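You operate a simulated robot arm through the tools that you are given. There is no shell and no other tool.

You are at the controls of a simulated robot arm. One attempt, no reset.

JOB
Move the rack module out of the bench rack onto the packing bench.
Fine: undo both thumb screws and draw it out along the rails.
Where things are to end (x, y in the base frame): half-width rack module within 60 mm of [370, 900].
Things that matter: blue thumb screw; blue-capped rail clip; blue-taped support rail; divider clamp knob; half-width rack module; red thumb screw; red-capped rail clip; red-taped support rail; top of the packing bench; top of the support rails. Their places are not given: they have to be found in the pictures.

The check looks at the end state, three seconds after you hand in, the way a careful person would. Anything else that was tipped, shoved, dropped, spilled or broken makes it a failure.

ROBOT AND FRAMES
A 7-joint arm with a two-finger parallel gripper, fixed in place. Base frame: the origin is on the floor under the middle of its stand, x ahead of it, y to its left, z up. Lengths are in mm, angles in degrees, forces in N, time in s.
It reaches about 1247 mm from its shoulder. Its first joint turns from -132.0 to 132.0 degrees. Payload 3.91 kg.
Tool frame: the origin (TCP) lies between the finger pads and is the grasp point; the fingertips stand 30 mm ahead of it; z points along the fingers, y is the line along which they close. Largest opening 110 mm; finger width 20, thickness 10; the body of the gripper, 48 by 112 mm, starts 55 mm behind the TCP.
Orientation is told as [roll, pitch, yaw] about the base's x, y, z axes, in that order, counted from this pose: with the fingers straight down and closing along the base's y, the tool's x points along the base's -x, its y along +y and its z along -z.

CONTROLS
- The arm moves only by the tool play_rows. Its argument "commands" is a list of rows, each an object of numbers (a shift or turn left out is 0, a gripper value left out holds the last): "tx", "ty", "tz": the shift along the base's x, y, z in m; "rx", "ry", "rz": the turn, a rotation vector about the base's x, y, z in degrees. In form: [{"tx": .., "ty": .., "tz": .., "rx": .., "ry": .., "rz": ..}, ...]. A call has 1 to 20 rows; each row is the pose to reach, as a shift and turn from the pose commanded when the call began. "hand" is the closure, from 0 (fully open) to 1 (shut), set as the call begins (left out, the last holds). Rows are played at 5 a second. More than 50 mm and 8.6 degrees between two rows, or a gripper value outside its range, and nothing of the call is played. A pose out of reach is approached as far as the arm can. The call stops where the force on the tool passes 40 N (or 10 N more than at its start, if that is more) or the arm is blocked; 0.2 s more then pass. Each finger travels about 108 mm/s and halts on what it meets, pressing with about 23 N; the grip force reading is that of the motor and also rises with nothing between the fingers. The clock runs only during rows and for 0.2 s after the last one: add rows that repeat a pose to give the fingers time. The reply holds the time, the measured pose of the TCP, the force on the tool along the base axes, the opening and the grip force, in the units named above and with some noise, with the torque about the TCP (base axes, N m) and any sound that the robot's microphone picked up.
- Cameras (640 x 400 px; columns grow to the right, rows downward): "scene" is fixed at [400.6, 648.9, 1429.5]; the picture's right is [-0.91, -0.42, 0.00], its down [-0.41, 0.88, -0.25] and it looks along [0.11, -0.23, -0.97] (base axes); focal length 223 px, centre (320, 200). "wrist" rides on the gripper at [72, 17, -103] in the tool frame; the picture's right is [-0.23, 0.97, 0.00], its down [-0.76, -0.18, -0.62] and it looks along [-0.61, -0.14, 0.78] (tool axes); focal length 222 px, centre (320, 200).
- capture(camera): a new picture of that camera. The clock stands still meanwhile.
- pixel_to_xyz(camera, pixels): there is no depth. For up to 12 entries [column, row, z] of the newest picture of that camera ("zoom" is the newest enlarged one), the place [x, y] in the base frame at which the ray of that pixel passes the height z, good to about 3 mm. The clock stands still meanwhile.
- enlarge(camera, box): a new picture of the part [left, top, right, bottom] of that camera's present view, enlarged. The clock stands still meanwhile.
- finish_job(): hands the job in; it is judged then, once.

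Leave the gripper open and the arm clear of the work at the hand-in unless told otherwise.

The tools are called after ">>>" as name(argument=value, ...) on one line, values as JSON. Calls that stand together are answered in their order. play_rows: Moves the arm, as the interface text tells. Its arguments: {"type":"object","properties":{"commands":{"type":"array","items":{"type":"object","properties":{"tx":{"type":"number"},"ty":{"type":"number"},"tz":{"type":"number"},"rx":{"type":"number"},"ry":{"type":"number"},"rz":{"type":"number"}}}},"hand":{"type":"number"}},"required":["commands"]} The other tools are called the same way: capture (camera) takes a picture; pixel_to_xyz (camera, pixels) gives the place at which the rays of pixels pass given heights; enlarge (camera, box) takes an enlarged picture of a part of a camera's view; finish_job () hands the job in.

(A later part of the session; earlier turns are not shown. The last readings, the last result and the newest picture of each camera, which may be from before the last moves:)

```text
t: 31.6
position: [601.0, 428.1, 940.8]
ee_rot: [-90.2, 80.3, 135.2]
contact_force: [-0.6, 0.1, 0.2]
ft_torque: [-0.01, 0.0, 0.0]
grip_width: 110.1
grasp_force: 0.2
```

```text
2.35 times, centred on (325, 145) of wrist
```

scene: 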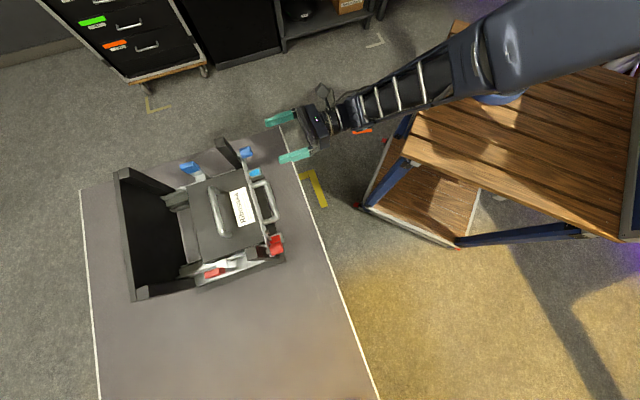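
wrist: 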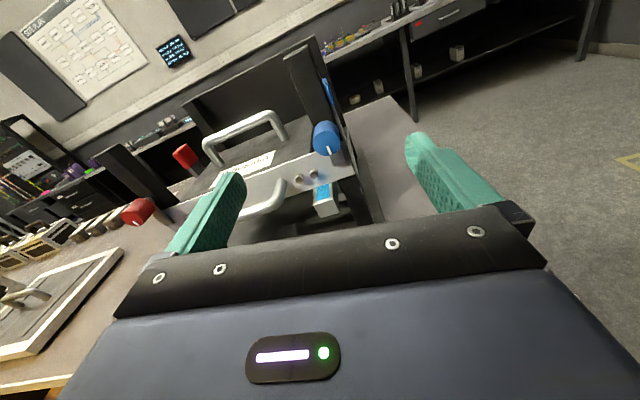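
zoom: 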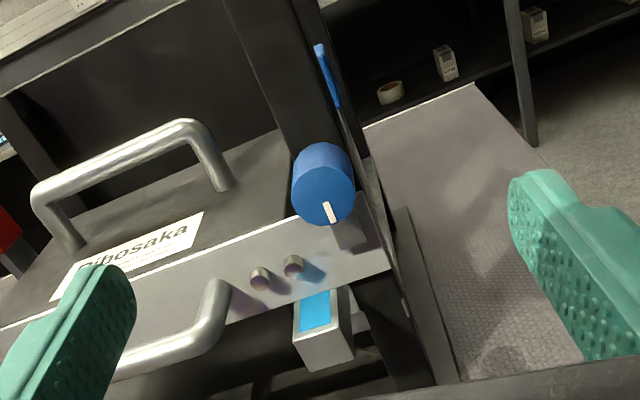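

I compute the blue face centre from this view too, wrist (327,143), along with the plate edges and rail end for clearance.

>>> capture(camera="wrist")

>>> pixel_to_xyz(camera="wrist", pixels=[[327.1, 142.9, 925], [327.1, 142.9, 929], [327.1, 142.9, 933], [138, 211, 925], [138, 211, 930], [138, 211, 935]])

```text
taken
```

wrist: 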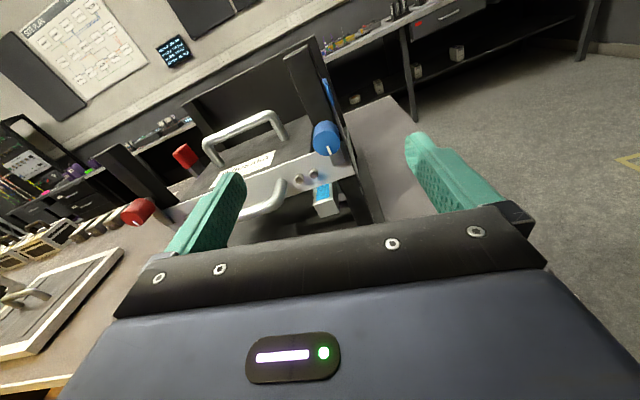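

```text
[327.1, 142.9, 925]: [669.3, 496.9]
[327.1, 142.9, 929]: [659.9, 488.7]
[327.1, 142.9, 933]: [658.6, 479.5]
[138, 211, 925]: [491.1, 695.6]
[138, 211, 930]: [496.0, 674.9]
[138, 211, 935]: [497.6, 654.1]
```

Both views agree: the blue face is centred near (660.5, 488.7, 930), so the screw's middle is near (670, 498). I roll back by +170 at the standoff so that the undoing stroke has its full range, and half-close the fingers to 55 mm.

>>> play_rows(commands=[{"rx": 5.95, "ry": 6.07}, {"rx": 11.9, "ry": 12.14}, {"rx": 17.85, "ry": 18.21}, {"rx": 23.8, "ry": 24.28}, {"rx": 29.75, "ry": 30.35}, {"rx": 35.7, "ry": 36.42}, {"rx": 41.65, "ry": 42.49}, {"rx": 47.6, "ry": 48.56}, {"rx": 53.55, "ry": 54.63}, {"rx": 59.5, "ry": 60.7}, {"rx": 65.45, "ry": 66.77}, {"rx": 71.4, "ry": 72.84}, {"rx": 77.35, "ry": 78.91}, {"rx": 83.3, "ry": 84.98}, {"rx": 89.25, "ry": 91.05}, {"rx": 95.2, "ry": 97.12}, {"rx": 101.15, "ry": 103.19}, {"rx": 107.1, "ry": 109.26}, {"rx": 113.05, "ry": 115.33}, {"rx": 119, "ry": 121.4}], hand=0.5)

>>> capture(camera="wrist")

```text
t: 35.8
position: [601.9, 428.6, 941.2]
ee_rot: [47.4, -89.9, -1.8]
contact_force: [-0.5, 0.1, -0.2]
ft_torque: [0.02, -0.02, -0.03]
grip_width: 55.0
grasp_force: 0.0
```

```text
taken
```

wrist: 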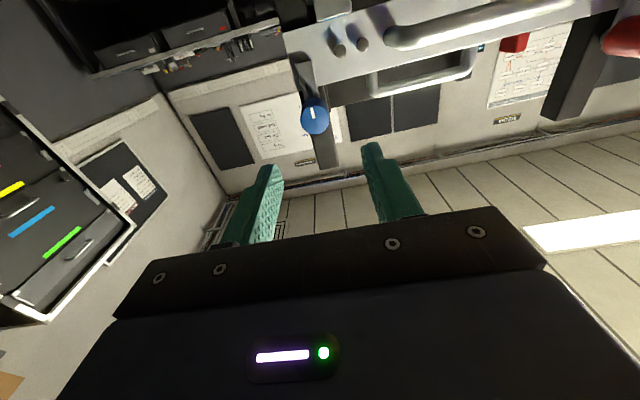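

Back at roll 0 with a 55 mm opening. I lower by 11 mm to z = 930, then advance 76 mm along the heading, to bring the fingers to both sides of the blue screw.

>>> play_rows(commands=[{"tz": -0.011}, {"tx": 0.0133, "ty": 0.0136, "tz": -0.011}, {"tx": 0.0266, "ty": 0.0271, "tz": -0.011}, {"tx": 0.0399, "ty": 0.0407, "tz": -0.011}])

>>> capture(camera="wrist")

```text
t: 36.8
position: [640.6, 470.2, 927.8]
ee_rot: [-61.0, -90.0, 106.5]
contact_force: [-0.1, 0.3, 0.8]
ft_torque: [-0.02, 0.01, 0.03]
grip_width: 55.0
grasp_force: 0.0
```

```text
taken
```

wrist: 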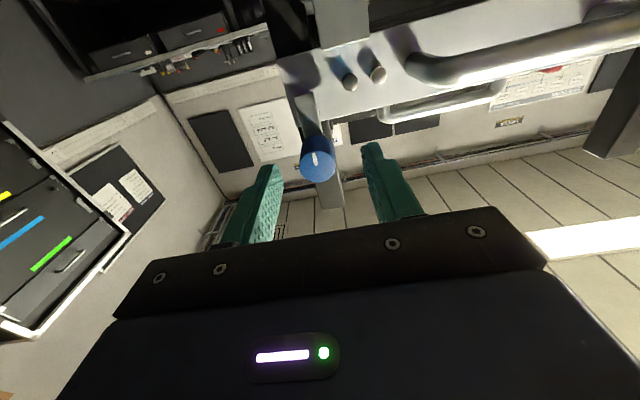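

The screw at (318,162) lies right between the fingertips. I enlarge to check the centring before advancing further.

>>> enlarge(camera="wrist", box=[250, 110, 390, 210])

```text
4.00 times, centred on (320, 160) of wrist
```

zoom: 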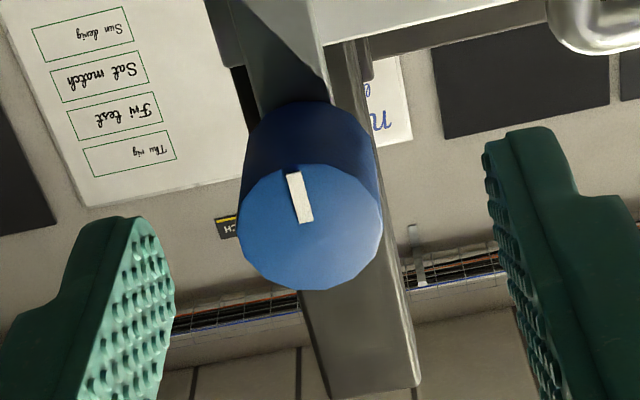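

The face centre sits at (317.5,166.8), about 2 mm higher and 1.5 mm to the right of the tool axis. I correct by that and advance another 21 mm so the pads overlap the screw.

>>> play_rows(commands=[{"tx": 0.0011, "ty": -0.001, "tz": 0.002}, {"tx": 0.0084, "ty": 0.0065, "tz": 0.002}, {"tx": 0.0158, "ty": 0.014, "tz": 0.002}, {"tx": 0.0158, "ty": 0.014, "tz": 0.002}])

>>> enlarge(camera="wrist", box=[230, 110, 410, 230])

```text
t: 37.8
position: [656.9, 484.1, 929.8]
ee_rot: [-60.9, -89.9, 106.5]
contact_force: [0.0, -0.3, -0.2]
ft_torque: [0.0, -0.03, -0.01]
grip_width: 55.2
grasp_force: 0.0
```

```text
3.33 times, centred on (320, 170) of wrist
```

zoom: 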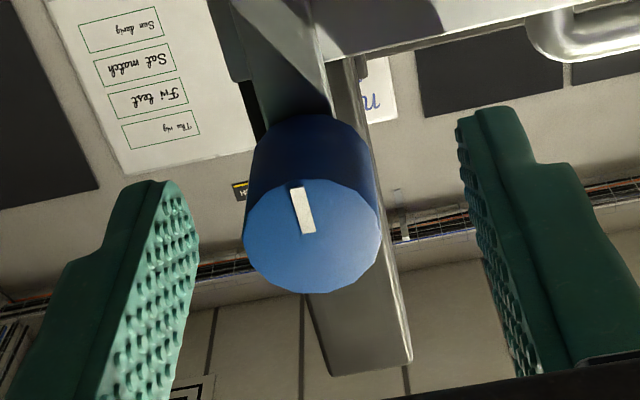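

Fingers flank the screw evenly, tips about 22 mm past its face, no contact force. I close the grip on it with the arm held still.

>>> play_rows(commands=[{"tx": 0}, {"tx": 0}, {"tx": 0}, {"tx": 0}], hand=1)

>>> enlarge(camera="wrist", box=[230, 110, 410, 230])

```text
t: 38.8
position: [657.1, 483.3, 930.4]
ee_rot: [-65.3, -89.9, 110.8]
contact_force: [9.0, -7.6, 1.0]
ft_torque: [-0.07, -0.01, -1.3]
grip_width: 24.6
grasp_force: 44.5
```

```text
3.33 times, centred on (320, 170) of wrist
```

zoom: 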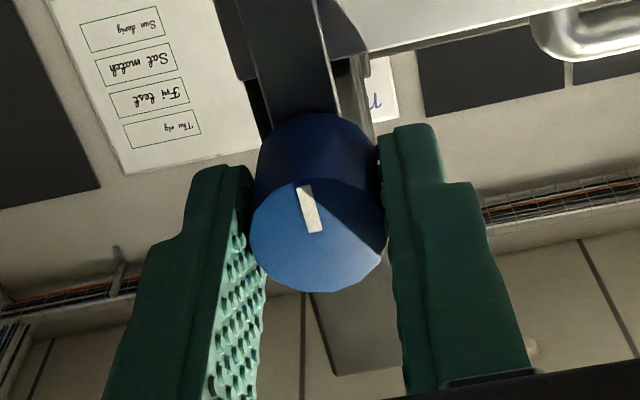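

Gripped at 24.6 mm. A side force of about 12 N shows a small lateral offset; I relieve it by shifting 1 mm in that direction (+x, -y).

>>> play_rows(commands=[{"tx": 0.0007, "ty": -0.0007}, {"tx": 0.0007, "ty": -0.0007}])

```text
t: 39.4
position: [657.4, 482.6, 930.8]
ee_rot: [-56.1, -89.9, 101.8]
contact_force: [4.0, -4.2, 0.9]
ft_torque: [0.22, -0.23, -1.2]
grip_width: 24.8
grasp_force: 45.0
```

The force halved. Another 0.8 mm the same way, then I begin turning counter-clockwise in small steps (first 24 degrees) and watch the forces.

>>> play_rows(commands=[{"tx": 0.0006, "ty": -0.0006}, {"tx": 0.0006, "ty": -0.0006}])

>>> play_rows(commands=[{"rx": -2.8, "ry": -2.86}, {"rx": -5.6, "ry": -5.71}, {"rx": -8.4, "ry": -8.57}, {"rx": -11.2, "ry": -11.43}, {"rx": -14, "ry": -14.29}, {"rx": -16.8, "ry": -17.14}])

>>> enlarge(camera="wrist", box=[230, 110, 410, 230])

```text
t: 40.0
position: [658.5, 483.8, 929.9]
ee_rot: [-46.7, -89.9, 92.3]
contact_force: [-7.9, -4.3, -0.2]
ft_torque: [0.14, -0.15, -1.02]
grip_width: 25.0
grasp_force: 44.7
```

```text
t: 41.4
position: [657.2, 484.2, 931.4]
ee_rot: [-89.9, -65.8, 135.6]
contact_force: [-16.7, 23.5, -2.5]
ft_torque: [0.41, 0.25, -0.59]
grip_width: 24.7
grasp_force: 45.3
```

```text
3.33 times, centred on (320, 170) of wrist
```

zoom: 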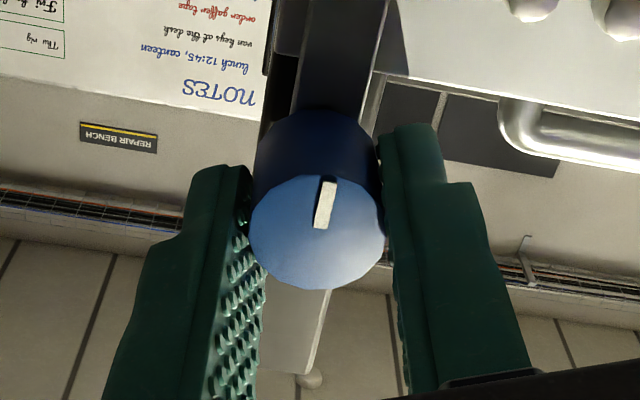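

The tick turned with the background rather than with the fingers (it went from leaning left to leaning right in the picture), so the grip slipped around the knob with about 0.46 N m, and a 29 N side force built up from off-centre. I open the fingers a little and look, to re-centre before trying again more slowly.

>>> play_rows(commands=[{"tx": 0}, {"tx": 0}, {"tx": 0}], hand=0.6)

>>> enlarge(camera="wrist", box=[230, 110, 410, 230])

```text
t: 42.2
position: [659.0, 481.0, 931.6]
ee_rot: [-89.9, -65.8, 135.4]
contact_force: [0.2, -0.7, 0.3]
ft_torque: [-0.02, -0.02, -0.02]
grip_width: 44.1
grasp_force: 0.1
```

```text
3.33 times, centred on (320, 170) of wrist
```

zoom: 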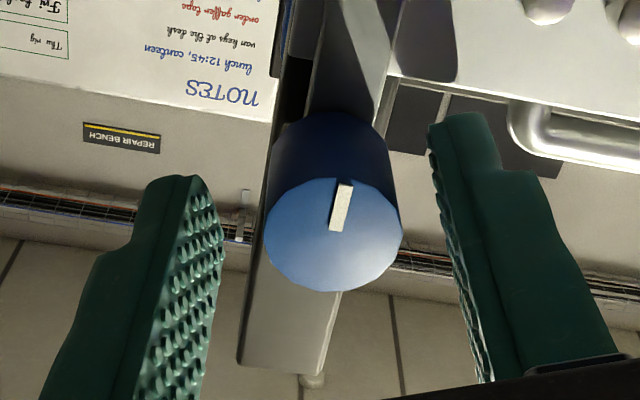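

With the fingers open the knob's face centre is at zoom (334,236), about 3 mm off along the closing direction. I shift the tool by that amount, close again, and read the force.

>>> play_rows(commands=[{"tx": -0.0019, "ty": 0.0019, "tz": -0.0012}, {"tx": -0.0019, "ty": 0.0019, "tz": -0.0012}])

>>> play_rows(commands=[{"tx": 0}, {"tx": 0}, {"tx": 0}, {"tx": 0}], hand=1)

```text
t: 42.8
position: [655.6, 483.8, 929.0]
ee_rot: [-89.9, -65.8, 135.4]
contact_force: [1.1, 0.4, 0.9]
ft_torque: [0.01, 0.01, -0.02]
grip_width: 43.8
grasp_force: 0.0
```

```text
t: 43.8
position: [656.3, 483.1, 930.4]
ee_rot: [-89.9, -66.0, 135.6]
contact_force: [8.6, -7.4, 7.3]
ft_torque: [0.34, -0.38, -1.21]
grip_width: 24.7
grasp_force: 45.2
```

The closing force is about 13 N along the closing line with a -1.2 N m twist about z, suggesting about 1.5 mm offset and a small heading error. I correct both: shift back 1.5 mm and turn the heading by -1 degree.

>>> play_rows(commands=[{"tx": 0.0005, "ty": -0.0005, "tz": 0.0003, "rz": -0.5}, {"tx": 0.001, "ty": -0.001, "tz": 0.0006, "rz": -1}, {"tx": 0.001, "ty": -0.001, "tz": 0.0006, "rz": -1}])

```text
t: 44.6
position: [655.7, 484.7, 931.2]
ee_rot: [-89.9, -65.9, 134.5]
contact_force: [10.0, 4.0, 4.4]
ft_torque: [0.01, 0.09, 0.85]
grip_width: 24.8
grasp_force: 44.9
```

The twist went from -1.21 to +0.85, so the true heading is 45.0. I turn back +0.4 and then turn the screw slowly, 2 degrees a row.

>>> play_rows(commands=[{"rz": 0.4}, {"rz": 0.4}])

>>> play_rows(commands=[{"rx": -1.06, "ry": -1.06}, {"rx": -2.12, "ry": -2.12}, {"rx": -3.18, "ry": -3.18}, {"rx": -4.24, "ry": -4.24}, {"rx": -5.3, "ry": -5.3}, {"rx": -6.36, "ry": -6.36}, {"rx": -7.42, "ry": -7.42}, {"rx": -8.48, "ry": -8.48}])

>>> enlarge(camera="wrist", box=[230, 110, 410, 230])

```text
t: 45.2
position: [657.6, 483.7, 930.4]
ee_rot: [-89.9, -65.9, 134.8]
contact_force: [2.0, 6.5, 0.3]
ft_torque: [-0.03, 0.07, -0.7]
grip_width: 24.6
grasp_force: 45.4
```

```text
t: 47.0
position: [656.9, 482.9, 931.1]
ee_rot: [-89.8, -53.9, 134.9]
contact_force: [-9.3, 14.5, -7.6]
ft_torque: [0.18, 0.02, 0.38]
grip_width: 24.3
grasp_force: 45.0
```

```text
3.33 times, centred on (320, 170) of wrist
```

zoom: 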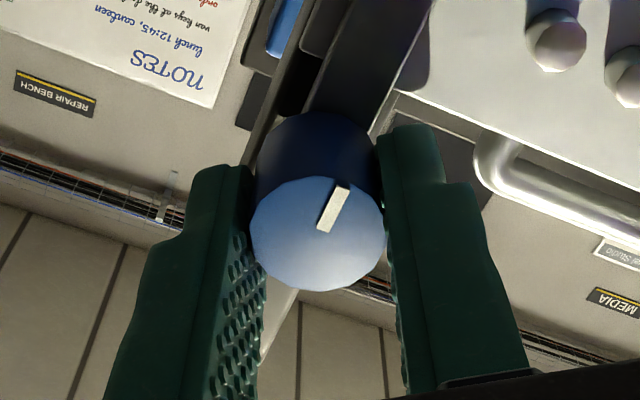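

The tick again stayed fixed in the world (about -3 degrees from straight down), so the fingers slipped: the screw resists more than the grip's friction in this direction, with only ~0.14 N m felt. To learn whether it moves freely the other way, I turn the grip back +16 degrees and compare the tick.

>>> play_rows(commands=[{"rx": 1.41, "ry": 1.41}, {"rx": 2.83, "ry": 2.83}, {"rx": 4.24, "ry": 4.24}, {"rx": 5.66, "ry": 5.66}, {"rx": 7.07, "ry": 7.07}, {"rx": 8.49, "ry": 8.49}, {"rx": 9.9, "ry": 9.9}, {"rx": 11.31, "ry": 11.31}])

>>> enlarge(camera="wrist", box=[230, 110, 410, 230])

```text
t: 48.8
position: [656.7, 482.2, 931.4]
ee_rot: [-90.0, -69.9, 135.0]
contact_force: [-23.5, 11.9, 3.6]
ft_torque: [-0.39, 0.43, 0.18]
grip_width: 24.1
grasp_force: 45.6
```

```text
3.33 times, centred on (320, 170) of wrist
```

zoom: 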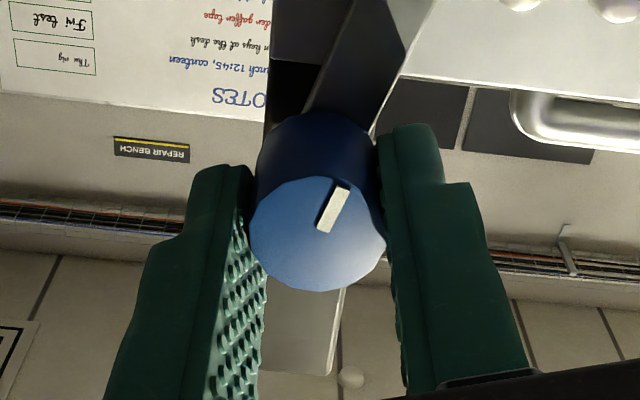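

This time the tick stayed put relative to the fingers: the screw turned +16 degrees with the grip (opening 24.1 mm, perhaps seated on facets). I now turn back -20 degrees to see whether it also follows counter-clockwise with this seating.

>>> play_rows(commands=[{"rx": -1.41, "ry": -1.41}, {"rx": -2.83, "ry": -2.83}, {"rx": -4.24, "ry": -4.24}, {"rx": -5.66, "ry": -5.66}, {"rx": -7.07, "ry": -7.07}, {"rx": -8.49, "ry": -8.49}, {"rx": -9.9, "ry": -9.9}, {"rx": -11.31, "ry": -11.31}, {"rx": -12.72, "ry": -12.72}, {"rx": -14.14, "ry": -14.14}])

>>> enlarge(camera="wrist", box=[230, 110, 410, 230])

```text
t: 51.0
position: [656.2, 484.6, 929.6]
ee_rot: [-89.8, -49.8, 134.8]
contact_force: [-25.8, 7.1, -5.9]
ft_torque: [0.42, 0.43, 0.35]
grip_width: 24.4
grasp_force: 45.3
```

```text
3.33 times, centred on (320, 170) of wrist
```

zoom: 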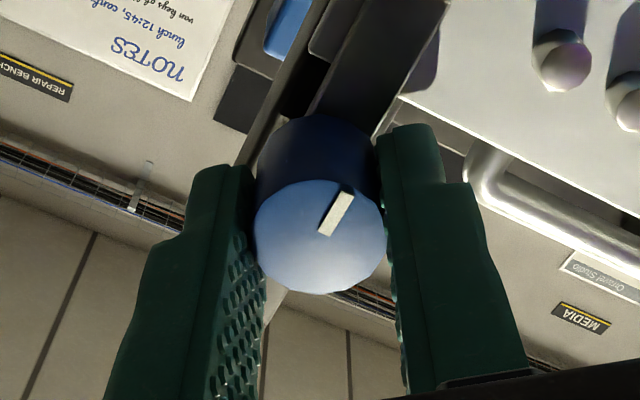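

It followed back counter-clockwise and stopped at its starting place (0.6 N m felt, tick at about -5 degrees). So this screw is at its stop counter-clockwise and free clockwise: undoing goes clockwise (positive about the heading). I turn +40 degrees now to see it keep going.

>>> play_rows(commands=[{"rx": 2.83, "ry": 2.83}, {"rx": 5.66, "ry": 5.66}, {"rx": 8.49, "ry": 8.49}, {"rx": 11.31, "ry": 11.31}, {"rx": 14.14, "ry": 14.14}, {"rx": 16.97, "ry": 16.97}, {"rx": 19.8, "ry": 19.8}, {"rx": 22.63, "ry": 22.63}, {"rx": 25.46, "ry": 25.46}, {"rx": 28.28, "ry": 28.28}])

>>> enlarge(camera="wrist", box=[230, 110, 410, 230])

```text
t: 53.2
position: [657.6, 483.6, 929.6]
ee_rot: [-17.0, -89.8, 61.9]
contact_force: [-15.8, 8.7, -22.8]
ft_torque: [0.23, -0.2, 0.44]
grip_width: 24.2
grasp_force: 45.6
```

```text
3.33 times, centred on (320, 170) of wrist
```

zoom: 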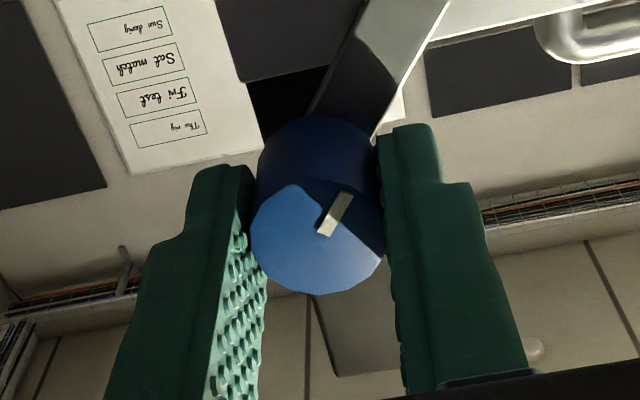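

The tick kept its place between the fingers through another 40 degrees: the screw now stands at about +35 and turns freely clockwise. I take the full wrist view to check nothing else moved.

>>> capture(camera="wrist")

>>> enlarge(camera="scene", box=[110, 125, 300, 305])

```text
taken
```

wrist: 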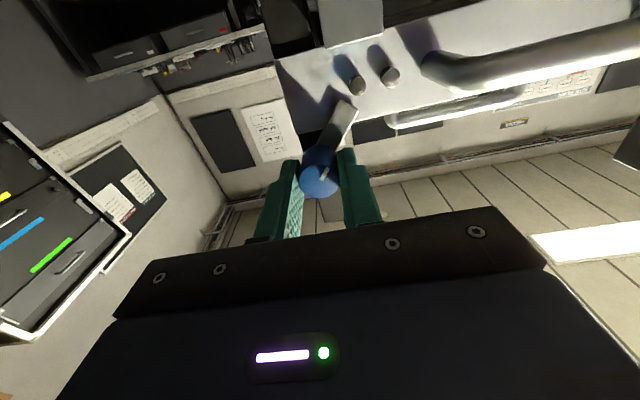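

```text
2.22 times, centred on (205, 215) of scene
```

zoom: 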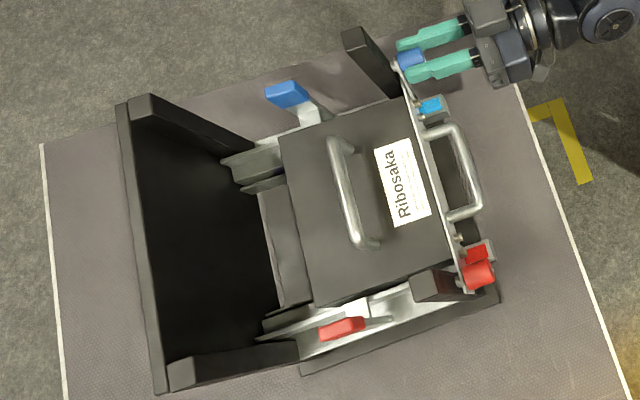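

There is a light grey tab behind the blue knob that turned with it (from (320,170) to (350,105) in this view), lying across the front plate. I release, back off 60 mm and roll the camera to the top to study it.

>>> play_rows(commands=[{"tx": 0}, {"tx": 0}, {"tx": -0.014, "ty": -0.014}, {"tx": -0.028, "ty": -0.028}, {"tx": -0.042, "ty": -0.042}, {"tx": -0.055, "ty": -0.055}], hand=0.5)

>>> play_rows(commands=[{"rx": -6, "ry": -6}, {"rx": -12, "ry": -12}, {"rx": -18, "ry": -18}, {"rx": -24, "ry": -24}, {"rx": -30, "ry": -30}, {"rx": -36, "ry": -36}, {"rx": -42, "ry": -42}, {"rx": -48, "ry": -48}, {"rx": -54, "ry": -54}, {"rx": -60, "ry": -60}, {"rx": -66, "ry": -66}, {"rx": -72, "ry": -72}, {"rx": -78, "ry": -78}, {"rx": -84, "ry": -84}, {"rx": -90, "ry": -90}, {"rx": -96, "ry": -96}, {"rx": -102, "ry": -102}, {"rx": -108, "ry": -108}, {"rx": -114, "ry": -114}, {"rx": -120, "ry": -120}])

>>> capture(camera="wrist")

>>> enlarge(camera="wrist", box=[270, 60, 410, 230])

```text
t: 54.6
position: [603.3, 428.3, 930.1]
ee_rot: [-56.3, -89.9, 101.1]
contact_force: [0.0, 0.1, 0.1]
ft_torque: [-0.03, 0.01, 0.0]
grip_width: 55.1
grasp_force: 0.1
```

```text
t: 58.8
position: [602.8, 428.4, 930.7]
ee_rot: [-90.6, 79.8, 134.5]
contact_force: [-0.2, -0.3, 0.2]
ft_torque: [-0.01, -0.01, 0.01]
grip_width: 55.0
grasp_force: 0.0
```

```text
taken
```

wrist: 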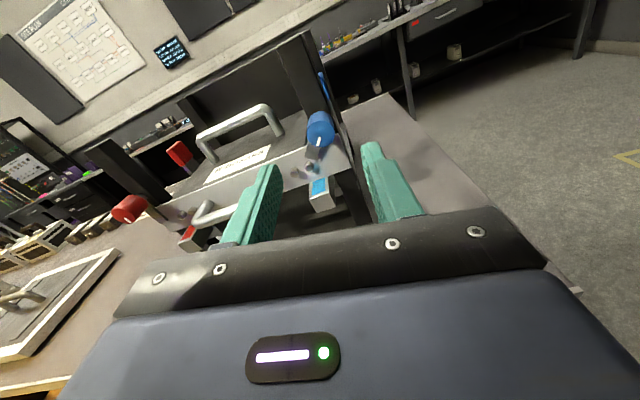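

```text
2.35 times, centred on (340, 145) of wrist
```

zoom: 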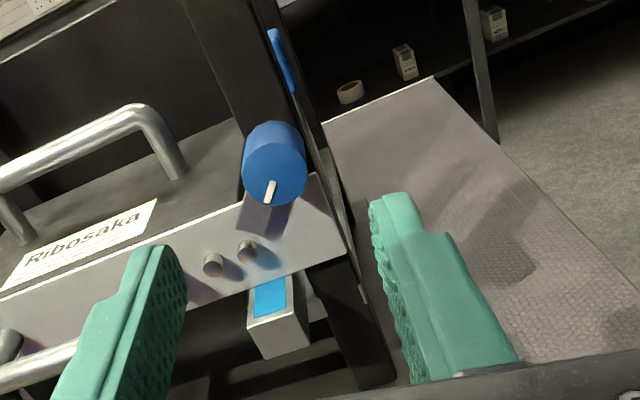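

Now it is clear: a retaining tab fixed to the knob hangs over the front plate; it has swung to point down-left. Undoing means swinging it off the plate, i.e. on clockwise to point up. From this roll (-170) I have about 170 degrees of clockwise stroke. I advance the same 78 mm onto the knob again.

>>> play_rows(commands=[{"tx": 0.014, "ty": 0.014}, {"tx": 0.028, "ty": 0.028}, {"tx": 0.038, "ty": 0.038}])

>>> enlarge(camera="wrist", box=[230, 100, 410, 230])

```text
t: 59.6
position: [640.6, 466.7, 930.8]
ee_rot: [-90.3, 79.9, 134.7]
contact_force: [-0.1, -0.2, -0.2]
ft_torque: [-0.01, -0.01, -0.02]
grip_width: 55.2
grasp_force: 0.0
```

```text
3.08 times, centred on (320, 165) of wrist
```

zoom: 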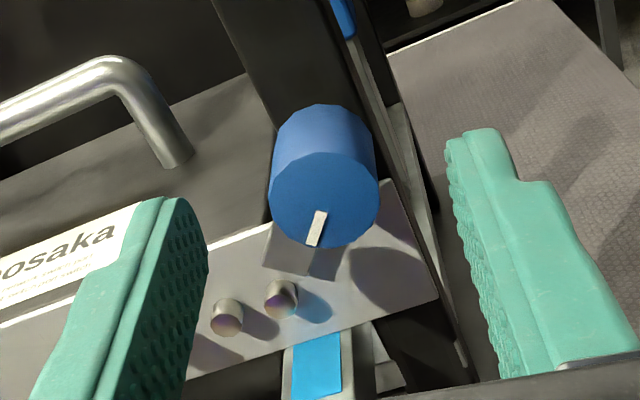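

The knob face at (321.6,165) is on the tool axis within about 1 mm. I advance the remaining distance, then close.

>>> play_rows(commands=[{"tx": 0.009, "ty": 0.008}, {"tx": 0.0165, "ty": 0.016}, {"tx": 0.0165, "ty": 0.016}])

>>> play_rows(commands=[{"tx": 0}, {"tx": 0}, {"tx": 0}, {"tx": 0}], hand=1)

>>> enlarge(camera="wrist", box=[230, 100, 410, 230])

```text
t: 60.4
position: [657.1, 482.7, 930.5]
ee_rot: [-90.4, 79.8, 134.7]
contact_force: [0.4, -0.6, -0.3]
ft_torque: [0.02, -0.02, 0.0]
grip_width: 54.8
grasp_force: 0.0
```

```text
t: 61.4
position: [656.3, 482.6, 930.8]
ee_rot: [-90.4, 79.8, 134.7]
contact_force: [3.1, -0.3, -1.5]
ft_torque: [-0.12, 0.13, -0.68]
grip_width: 24.5
grasp_force: 45.0
```

```text
3.08 times, centred on (320, 165) of wrist
```

zoom: 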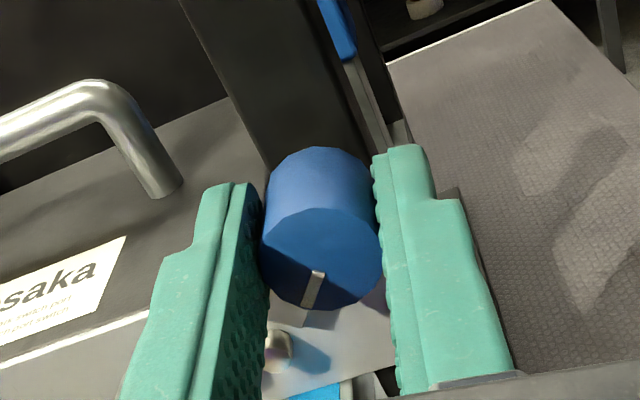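

Gripped well centred (only 3 N). I turn clockwise by +56 degrees at 4 degrees a row and look.

>>> play_rows(commands=[{"rx": 2.83, "ry": 2.83}, {"rx": 5.66, "ry": 5.66}, {"rx": 8.49, "ry": 8.49}, {"rx": 11.31, "ry": 11.31}, {"rx": 14.14, "ry": 14.14}, {"rx": 16.97, "ry": 16.97}, {"rx": 19.8, "ry": 19.8}, {"rx": 22.63, "ry": 22.63}, {"rx": 25.46, "ry": 25.46}, {"rx": 28.28, "ry": 28.28}, {"rx": 31.11, "ry": 31.11}, {"rx": 33.94, "ry": 33.94}, {"rx": 36.77, "ry": 36.77}, {"rx": 39.6, "ry": 39.6}])

>>> capture(camera="wrist")

>>> enlarge(camera="wrist", box=[230, 100, 410, 230])

```text
t: 64.4
position: [655.0, 482.0, 929.4]
ee_rot: [-89.9, 23.7, 135.0]
contact_force: [13.6, -0.7, -7.8]
ft_torque: [0.0, -0.46, -0.01]
grip_width: 24.8
grasp_force: 45.0
```

```text
taken
```

wrist: 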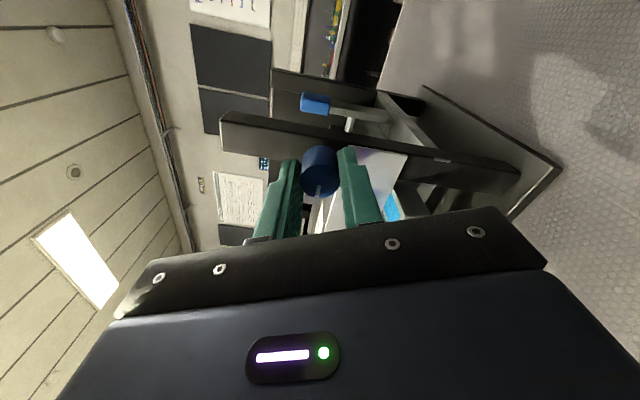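

```text
3.08 times, centred on (320, 165) of wrist
```

zoom: 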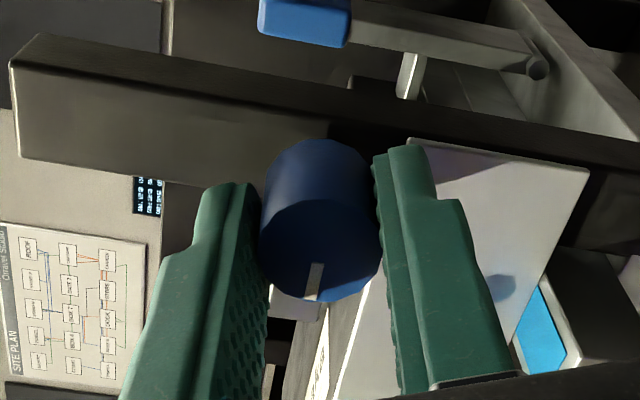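

The tick kept with the fingers: the tab now points left, about +90 from its start. Forces are modest (about 16 N). I continue clockwise another +60.

>>> play_rows(commands=[{"rx": 2.83, "ry": 2.83}, {"rx": 5.66, "ry": 5.66}, {"rx": 8.49, "ry": 8.49}, {"rx": 11.31, "ry": 11.31}, {"rx": 14.14, "ry": 14.14}, {"rx": 16.97, "ry": 16.97}, {"rx": 19.8, "ry": 19.8}, {"rx": 22.63, "ry": 22.63}, {"rx": 25.46, "ry": 25.46}, {"rx": 28.28, "ry": 28.28}, {"rx": 31.11, "ry": 31.11}, {"rx": 33.94, "ry": 33.94}, {"rx": 36.77, "ry": 36.77}, {"rx": 39.6, "ry": 39.6}, {"rx": 42.43, "ry": 42.43}])

>>> capture(camera="wrist")

>>> enlarge(camera="wrist", box=[230, 100, 410, 230])

```text
t: 66.6
position: [657.1, 482.9, 929.1]
ee_rot: [-89.8, -15.1, 134.8]
contact_force: [8.5, 8.2, -5.6]
ft_torque: [-0.03, -0.4, 0.65]
grip_width: 24.2
grasp_force: 44.7
stopped in row 10: the force on the tool passed its limit at 42 N (the readings are from after the stop); the commanded pose is now the measured one
```

```text
taken
```

wrist: 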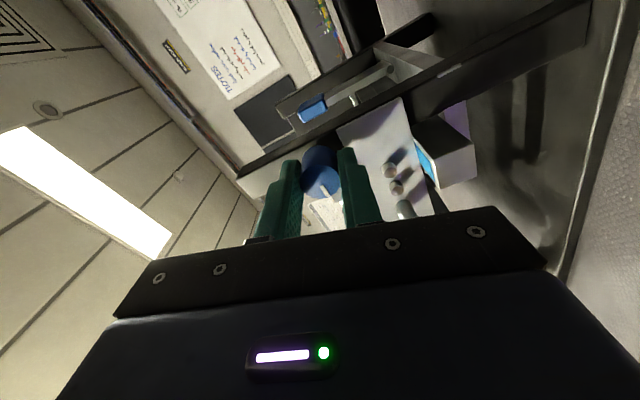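

```text
3.08 times, centred on (320, 165) of wrist
```

zoom: 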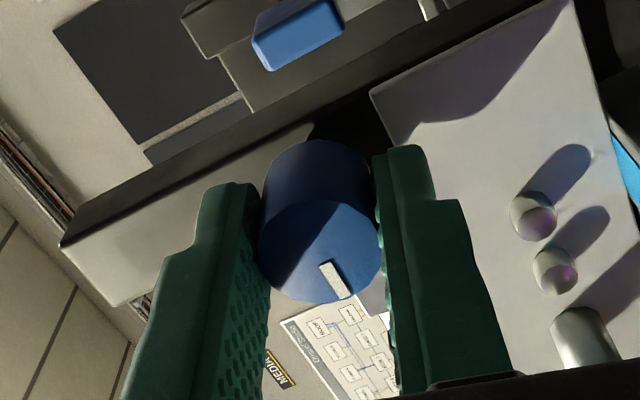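

The turn stopped at 42 N: the tick shows the knob reached about +102 degrees from its start and then the fingers slipped, so it is at its far stop, tab pointing sideways above the plate's top edge. I release and back off to verify.

>>> play_rows(commands=[{"tx": 0}, {"tx": 0}, {"tx": -0.014, "ty": -0.014}, {"tx": -0.028, "ty": -0.028}, {"tx": -0.042, "ty": -0.042}, {"tx": -0.055, "ty": -0.055}], hand=0.5)

>>> play_rows(commands=[{"rx": -6, "ry": -6}, {"rx": -12, "ry": -12}, {"rx": -18, "ry": -18}, {"rx": -24, "ry": -24}, {"rx": -30, "ry": -30}, {"rx": -36, "ry": -36}, {"rx": -42, "ry": -42}, {"rx": -48, "ry": -48}, {"rx": -54, "ry": -54}, {"rx": -60, "ry": -60}, {"rx": -66, "ry": -66}, {"rx": -72, "ry": -72}])

>>> capture(camera="wrist")

>>> enlarge(camera="wrist", box=[230, 60, 400, 230])

```text
t: 68.0
position: [601.1, 427.5, 929.7]
ee_rot: [-89.9, -15.0, 135.0]
contact_force: [0.4, 0.7, 0.7]
ft_torque: [0.01, 0.01, 0.02]
grip_width: 55.2
grasp_force: 0.0
```

```text
t: 70.6
position: [600.9, 427.9, 930.2]
ee_rot: [-91.5, 86.9, 133.2]
contact_force: [0.3, -0.6, 0.1]
ft_torque: [-0.01, -0.01, -0.01]
grip_width: 55.2
grasp_force: 0.0
```

```text
taken
```

wrist: 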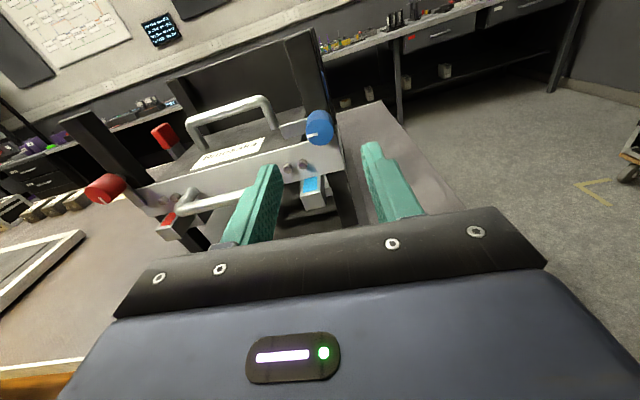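

```text
2.35 times, centred on (315, 145) of wrist
```

zoom: 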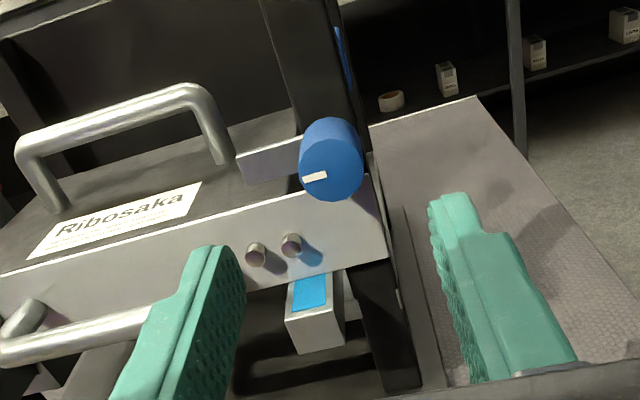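

The blue tab now lies sideways above the plate's top edge: the blue screw is undone. Next the red one: I enlarge it at about (105,188).

>>> enlarge(camera="wrist", box=[60, 100, 240, 260])

>>> capture(camera="scene")

```text
2.50 times, centred on (150, 180) of wrist
```

zoom: 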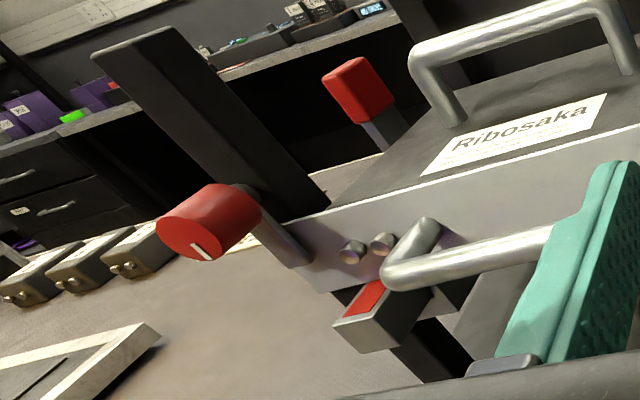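

```text
taken
```

scene: 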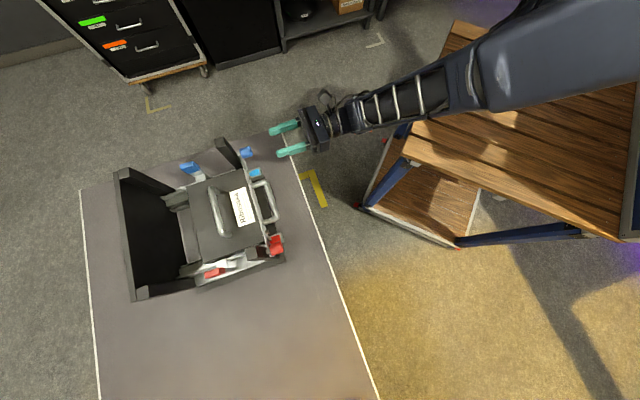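

The red tab also hangs down over its end of the plate. Red screw: about (497.5, 669, 928). I slide sideways at this standoff (tips well short of the front handle) toward the red side, in two parts, first 120 mm.

>>> play_rows(commands=[{"tx": -0.021, "ty": 0.021}, {"tx": -0.042, "ty": 0.042}, {"tx": -0.063, "ty": 0.063}, {"tx": -0.085, "ty": 0.085}])

>>> play_rows(commands=[{"tx": -0.021, "ty": 0.021}, {"tx": -0.042, "ty": 0.042}, {"tx": -0.063, "ty": 0.063}, {"tx": -0.086, "ty": 0.087}])

>>> capture(camera="scene")

>>> capture(camera="wrist")

```text
t: 71.6
position: [516.3, 512.1, 928.2]
ee_rot: [-90.5, 86.8, 134.4]
contact_force: [-1.1, 1.0, 0.1]
ft_torque: [-0.03, 0.02, 0.03]
grip_width: 55.0
grasp_force: 0.1
```

```text
t: 72.6
position: [431.4, 598.8, 928.7]
ee_rot: [-91.1, 86.7, 133.8]
contact_force: [0.2, -0.7, 0.2]
ft_torque: [-0.01, 0.01, 0.01]
grip_width: 55.0
grasp_force: 0.1
```

```text
taken
```

scene: 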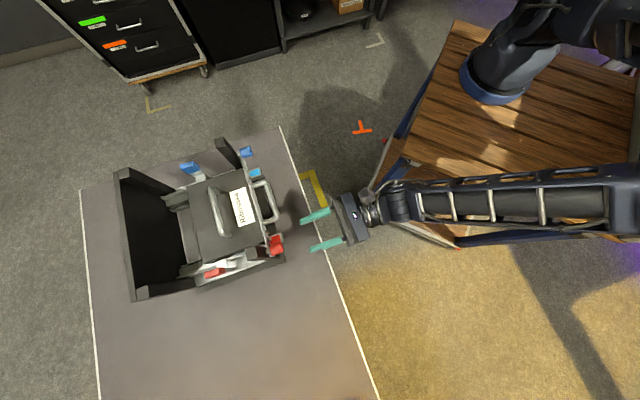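

```text
taken
```

wrist: 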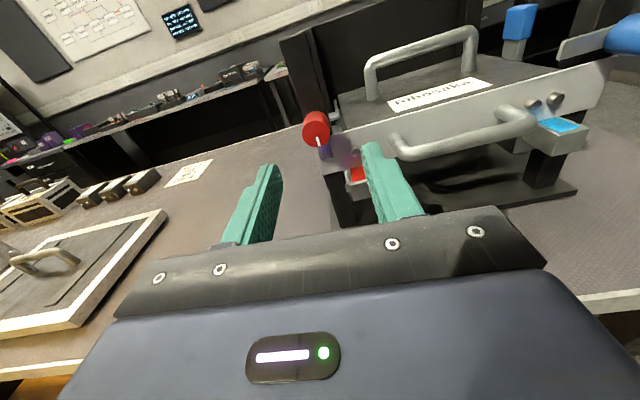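

Reached the red standoff at (431, 599, 929). The red knob appears at (315,128). I enlarge to measure the offset and see its tab.

>>> enlarge(camera="wrist", box=[260, 80, 400, 220])

>>> pixel_to_xyz(camera="wrist", pixels=[[165, 212, 760], [75, 328, 760], [315, 128, 925], [315, 128, 930], [188, 172, 760], [120, 182, 800]])

```text
2.86 times, centred on (330, 150) of wrist
```

zoom: 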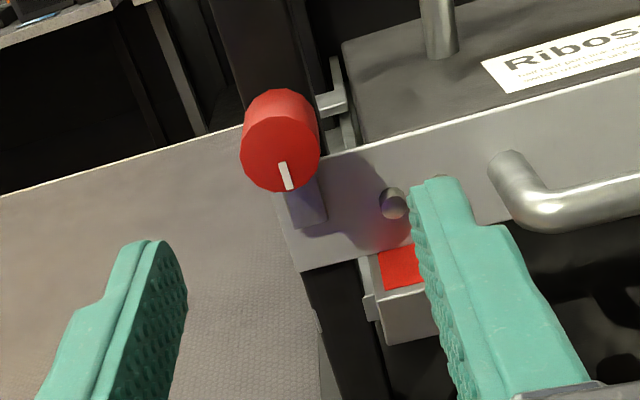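

```text
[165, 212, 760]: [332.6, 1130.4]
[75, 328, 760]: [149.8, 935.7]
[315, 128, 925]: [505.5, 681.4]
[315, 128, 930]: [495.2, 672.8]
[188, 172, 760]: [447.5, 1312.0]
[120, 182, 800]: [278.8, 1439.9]
```

The red face centre is at wrist (316.4,133.2), 3 mm to the left of the tool axis, height right. The framed panel with a handle on the bench lies well to the left (beyond w ≈ 556, e.g. (150,936)-(333,1130)), away from both rack and target footprint. I shift 3 mm and advance to the red knob, stopping midway to check.

>>> play_rows(commands=[{"tx": -0.0023, "ty": 0.0023}, {"tx": 0.0115, "ty": 0.0161}, {"tx": 0.0253, "ty": 0.0299}, {"tx": 0.0365, "ty": 0.0411}])

>>> enlarge(camera="wrist", box=[230, 100, 410, 230])

```text
t: 73.6
position: [467.0, 640.6, 930.2]
ee_rot: [-90.7, 86.9, 134.2]
contact_force: [0.1, -0.1, 0.3]
ft_torque: [0.01, -0.04, 0.02]
grip_width: 54.9
grasp_force: 0.0
```

```text
3.08 times, centred on (320, 165) of wrist
```

zoom: 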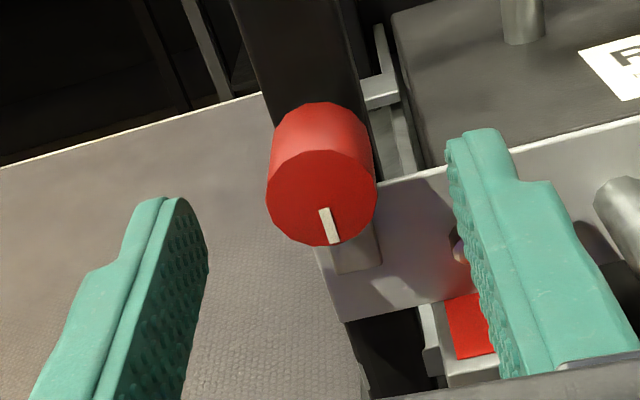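

Well aligned (face at (320.6,164.4)). I advance the remaining 23 mm, then close.

>>> play_rows(commands=[{"tx": 0.0083, "ty": 0.0083}, {"tx": 0.0166, "ty": 0.0166}, {"tx": 0.0166, "ty": 0.0166}])

>>> play_rows(commands=[{"tx": 0}, {"tx": 0}, {"tx": 0}, {"tx": 0}], hand=1)

>>> enlarge(camera="wrist", box=[230, 100, 410, 230])

```text
t: 74.4
position: [485.4, 656.4, 929.6]
ee_rot: [-90.8, 86.8, 134.1]
contact_force: [-0.2, 0.6, -0.2]
ft_torque: [0.06, 0.0, -0.01]
grip_width: 54.9
grasp_force: 0.0
```

```text
t: 75.4
position: [484.4, 657.1, 929.9]
ee_rot: [-91.3, 86.7, 133.7]
contact_force: [-5.9, 5.2, 0.6]
ft_torque: [0.06, -0.03, 1.34]
grip_width: 24.5
grasp_force: 45.0
```

```text
3.08 times, centred on (320, 165) of wrist
```

zoom: 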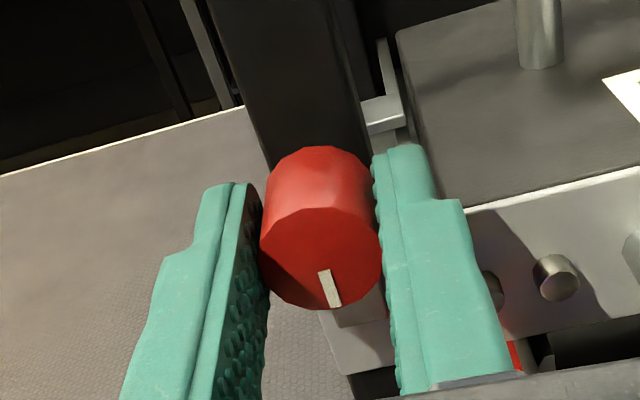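

Gripped; 8 N sideways. I relieve by 1 mm and +0.6 degrees heading, then test a small clockwise turn (+16).

>>> play_rows(commands=[{"tx": -0.0007, "ty": 0.0007, "rz": 0.6}, {"tx": -0.0007, "ty": 0.0007, "rz": 0.6}])

>>> play_rows(commands=[{"rx": 1.41, "ry": 1.41}, {"rx": 2.83, "ry": 2.83}, {"rx": 4.24, "ry": 4.24}, {"rx": 5.66, "ry": 5.66}, {"rx": 7.07, "ry": 7.07}, {"rx": 8.49, "ry": 8.49}, {"rx": 9.9, "ry": 9.9}, {"rx": 11.31, "ry": 11.31}])

>>> enlarge(camera="wrist", box=[230, 100, 410, 230])

```text
t: 76.0
position: [482.8, 656.5, 929.1]
ee_rot: [-91.0, 86.8, 134.5]
contact_force: [3.4, 4.8, 1.6]
ft_torque: [-0.13, 0.08, -1.08]
grip_width: 24.7
grasp_force: 44.6
```

```text
t: 77.8
position: [482.8, 656.3, 930.6]
ee_rot: [-90.6, 70.8, 134.8]
contact_force: [14.5, -15.8, 1.6]
ft_torque: [-0.33, -0.43, -1.51]
grip_width: 24.3
grasp_force: 44.7
```

```text
3.08 times, centred on (320, 165) of wrist
```

zoom: 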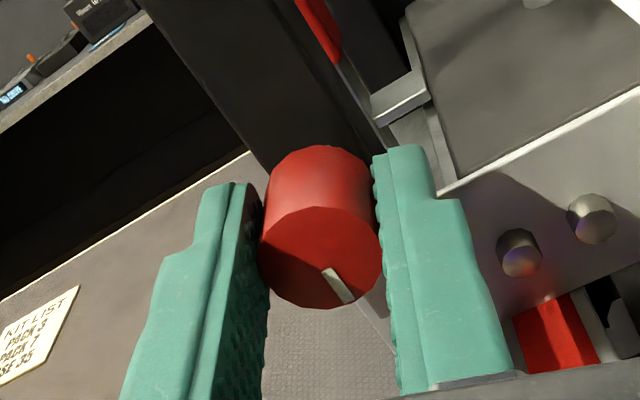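

The fingers slipped (tick moved only ~3 of 16 degrees), so the red screw is blocked clockwise; it must go counter-clockwise, the mirror of the blue one. I release, back off, and roll to about -50 so as to have a counter-clockwise stroke.

>>> play_rows(commands=[{"tx": 0}, {"tx": 0}, {"tx": -0.014, "ty": -0.014}, {"tx": -0.028, "ty": -0.028}, {"tx": -0.042, "ty": -0.042}, {"tx": -0.055, "ty": -0.055}], hand=0.5)

>>> play_rows(commands=[{"rx": 6, "ry": 6}, {"rx": 12, "ry": 12}, {"rx": 18, "ry": 18}, {"rx": 24, "ry": 24}, {"rx": 30, "ry": 30}, {"rx": 36, "ry": 36}, {"rx": 42, "ry": 42}, {"rx": 48, "ry": 48}, {"rx": 54, "ry": 54}, {"rx": 60, "ry": 60}, {"rx": 66, "ry": 66}, {"rx": 72, "ry": 72}, {"rx": 78, "ry": 78}])

>>> capture(camera="wrist")

>>> capture(camera="scene")

```text
t: 79.2
position: [427.2, 602.6, 929.1]
ee_rot: [-90.6, 70.7, 135.0]
contact_force: [-0.2, 0.1, -0.9]
ft_torque: [0.02, 0.02, -0.01]
grip_width: 55.3
grasp_force: 0.0
```

```text
t: 82.0
position: [427.6, 602.7, 930.1]
ee_rot: [-90.4, -39.6, 135.0]
contact_force: [-0.4, 0.2, -0.7]
ft_torque: [-0.02, -0.01, -0.03]
grip_width: 55.0
grasp_force: 0.1
```

```text
taken
```

wrist: 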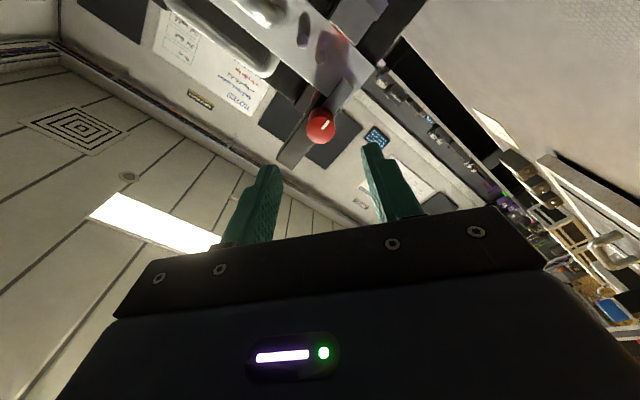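

```text
taken
```

scene: 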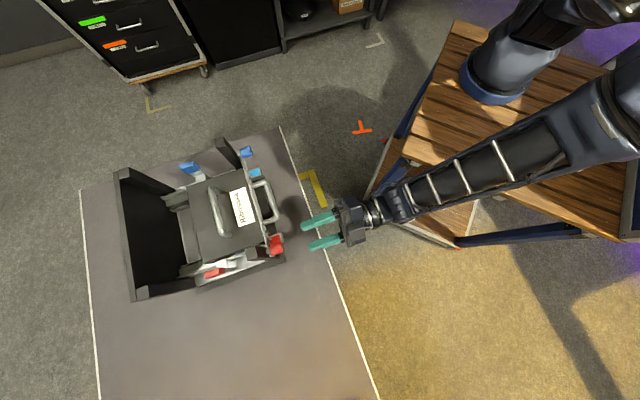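

Roll -50 reached at the red standoff. I advance half-way and check alignment.

>>> play_rows(commands=[{"tx": 0.013, "ty": 0.013}, {"tx": 0.026, "ty": 0.026}, {"tx": 0.038, "ty": 0.038}, {"tx": 0.038, "ty": 0.038}])

>>> enlarge(camera="wrist", box=[230, 100, 410, 230])

```text
t: 83.0
position: [467.3, 641.6, 931.9]
ee_rot: [-90.3, -39.5, 135.1]
contact_force: [0.1, -0.2, -0.7]
ft_torque: [0.02, 0.05, 0.02]
grip_width: 55.0
grasp_force: 0.0
```

```text
3.08 times, centred on (320, 165) of wrist
```

zoom: 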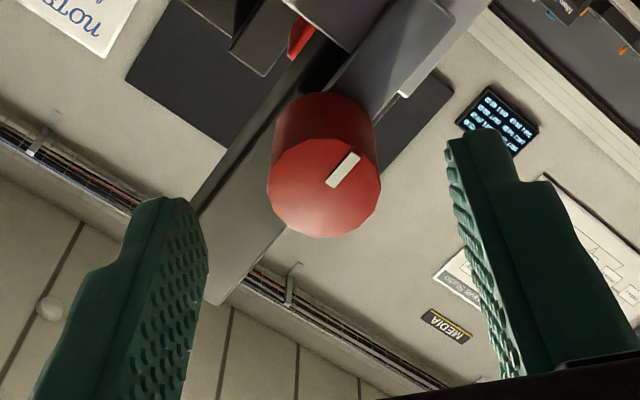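

The face centre is at (321.3,161.1), i.e. the tool is about 2 mm too high and 1 mm too far left. I correct and advance the last 22 mm, then close.

>>> play_rows(commands=[{"tx": 0.0009, "ty": -0.0009, "tz": -0.0022}, {"tx": 0.009, "ty": 0.0072, "tz": -0.0022}, {"tx": 0.0167, "ty": 0.015, "tz": -0.0022}, {"tx": 0.0167, "ty": 0.015, "tz": -0.0022}])

>>> play_rows(commands=[{"tx": 0}, {"tx": 0}, {"tx": 0}, {"tx": 0}], hand=1)

>>> enlarge(camera="wrist", box=[230, 100, 410, 230])

```text
t: 84.0
position: [481.4, 656.4, 928.1]
ee_rot: [-90.4, -39.5, 135.0]
contact_force: [-0.4, 0.0, 0.3]
ft_torque: [0.0, -0.01, 0.0]
grip_width: 54.9
grasp_force: 0.0
```

```text
t: 85.0
position: [482.2, 656.8, 928.1]
ee_rot: [-90.4, -39.5, 135.0]
contact_force: [5.3, -4.5, 8.7]
ft_torque: [-0.51, 0.52, 0.31]
grip_width: 24.8
grasp_force: 45.3
```

```text
3.08 times, centred on (320, 165) of wrist
```

zoom: 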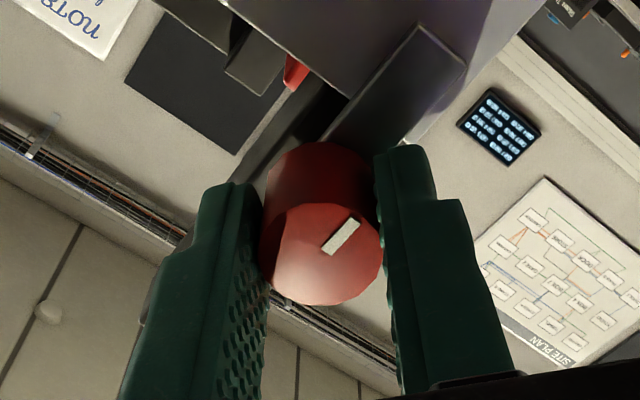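

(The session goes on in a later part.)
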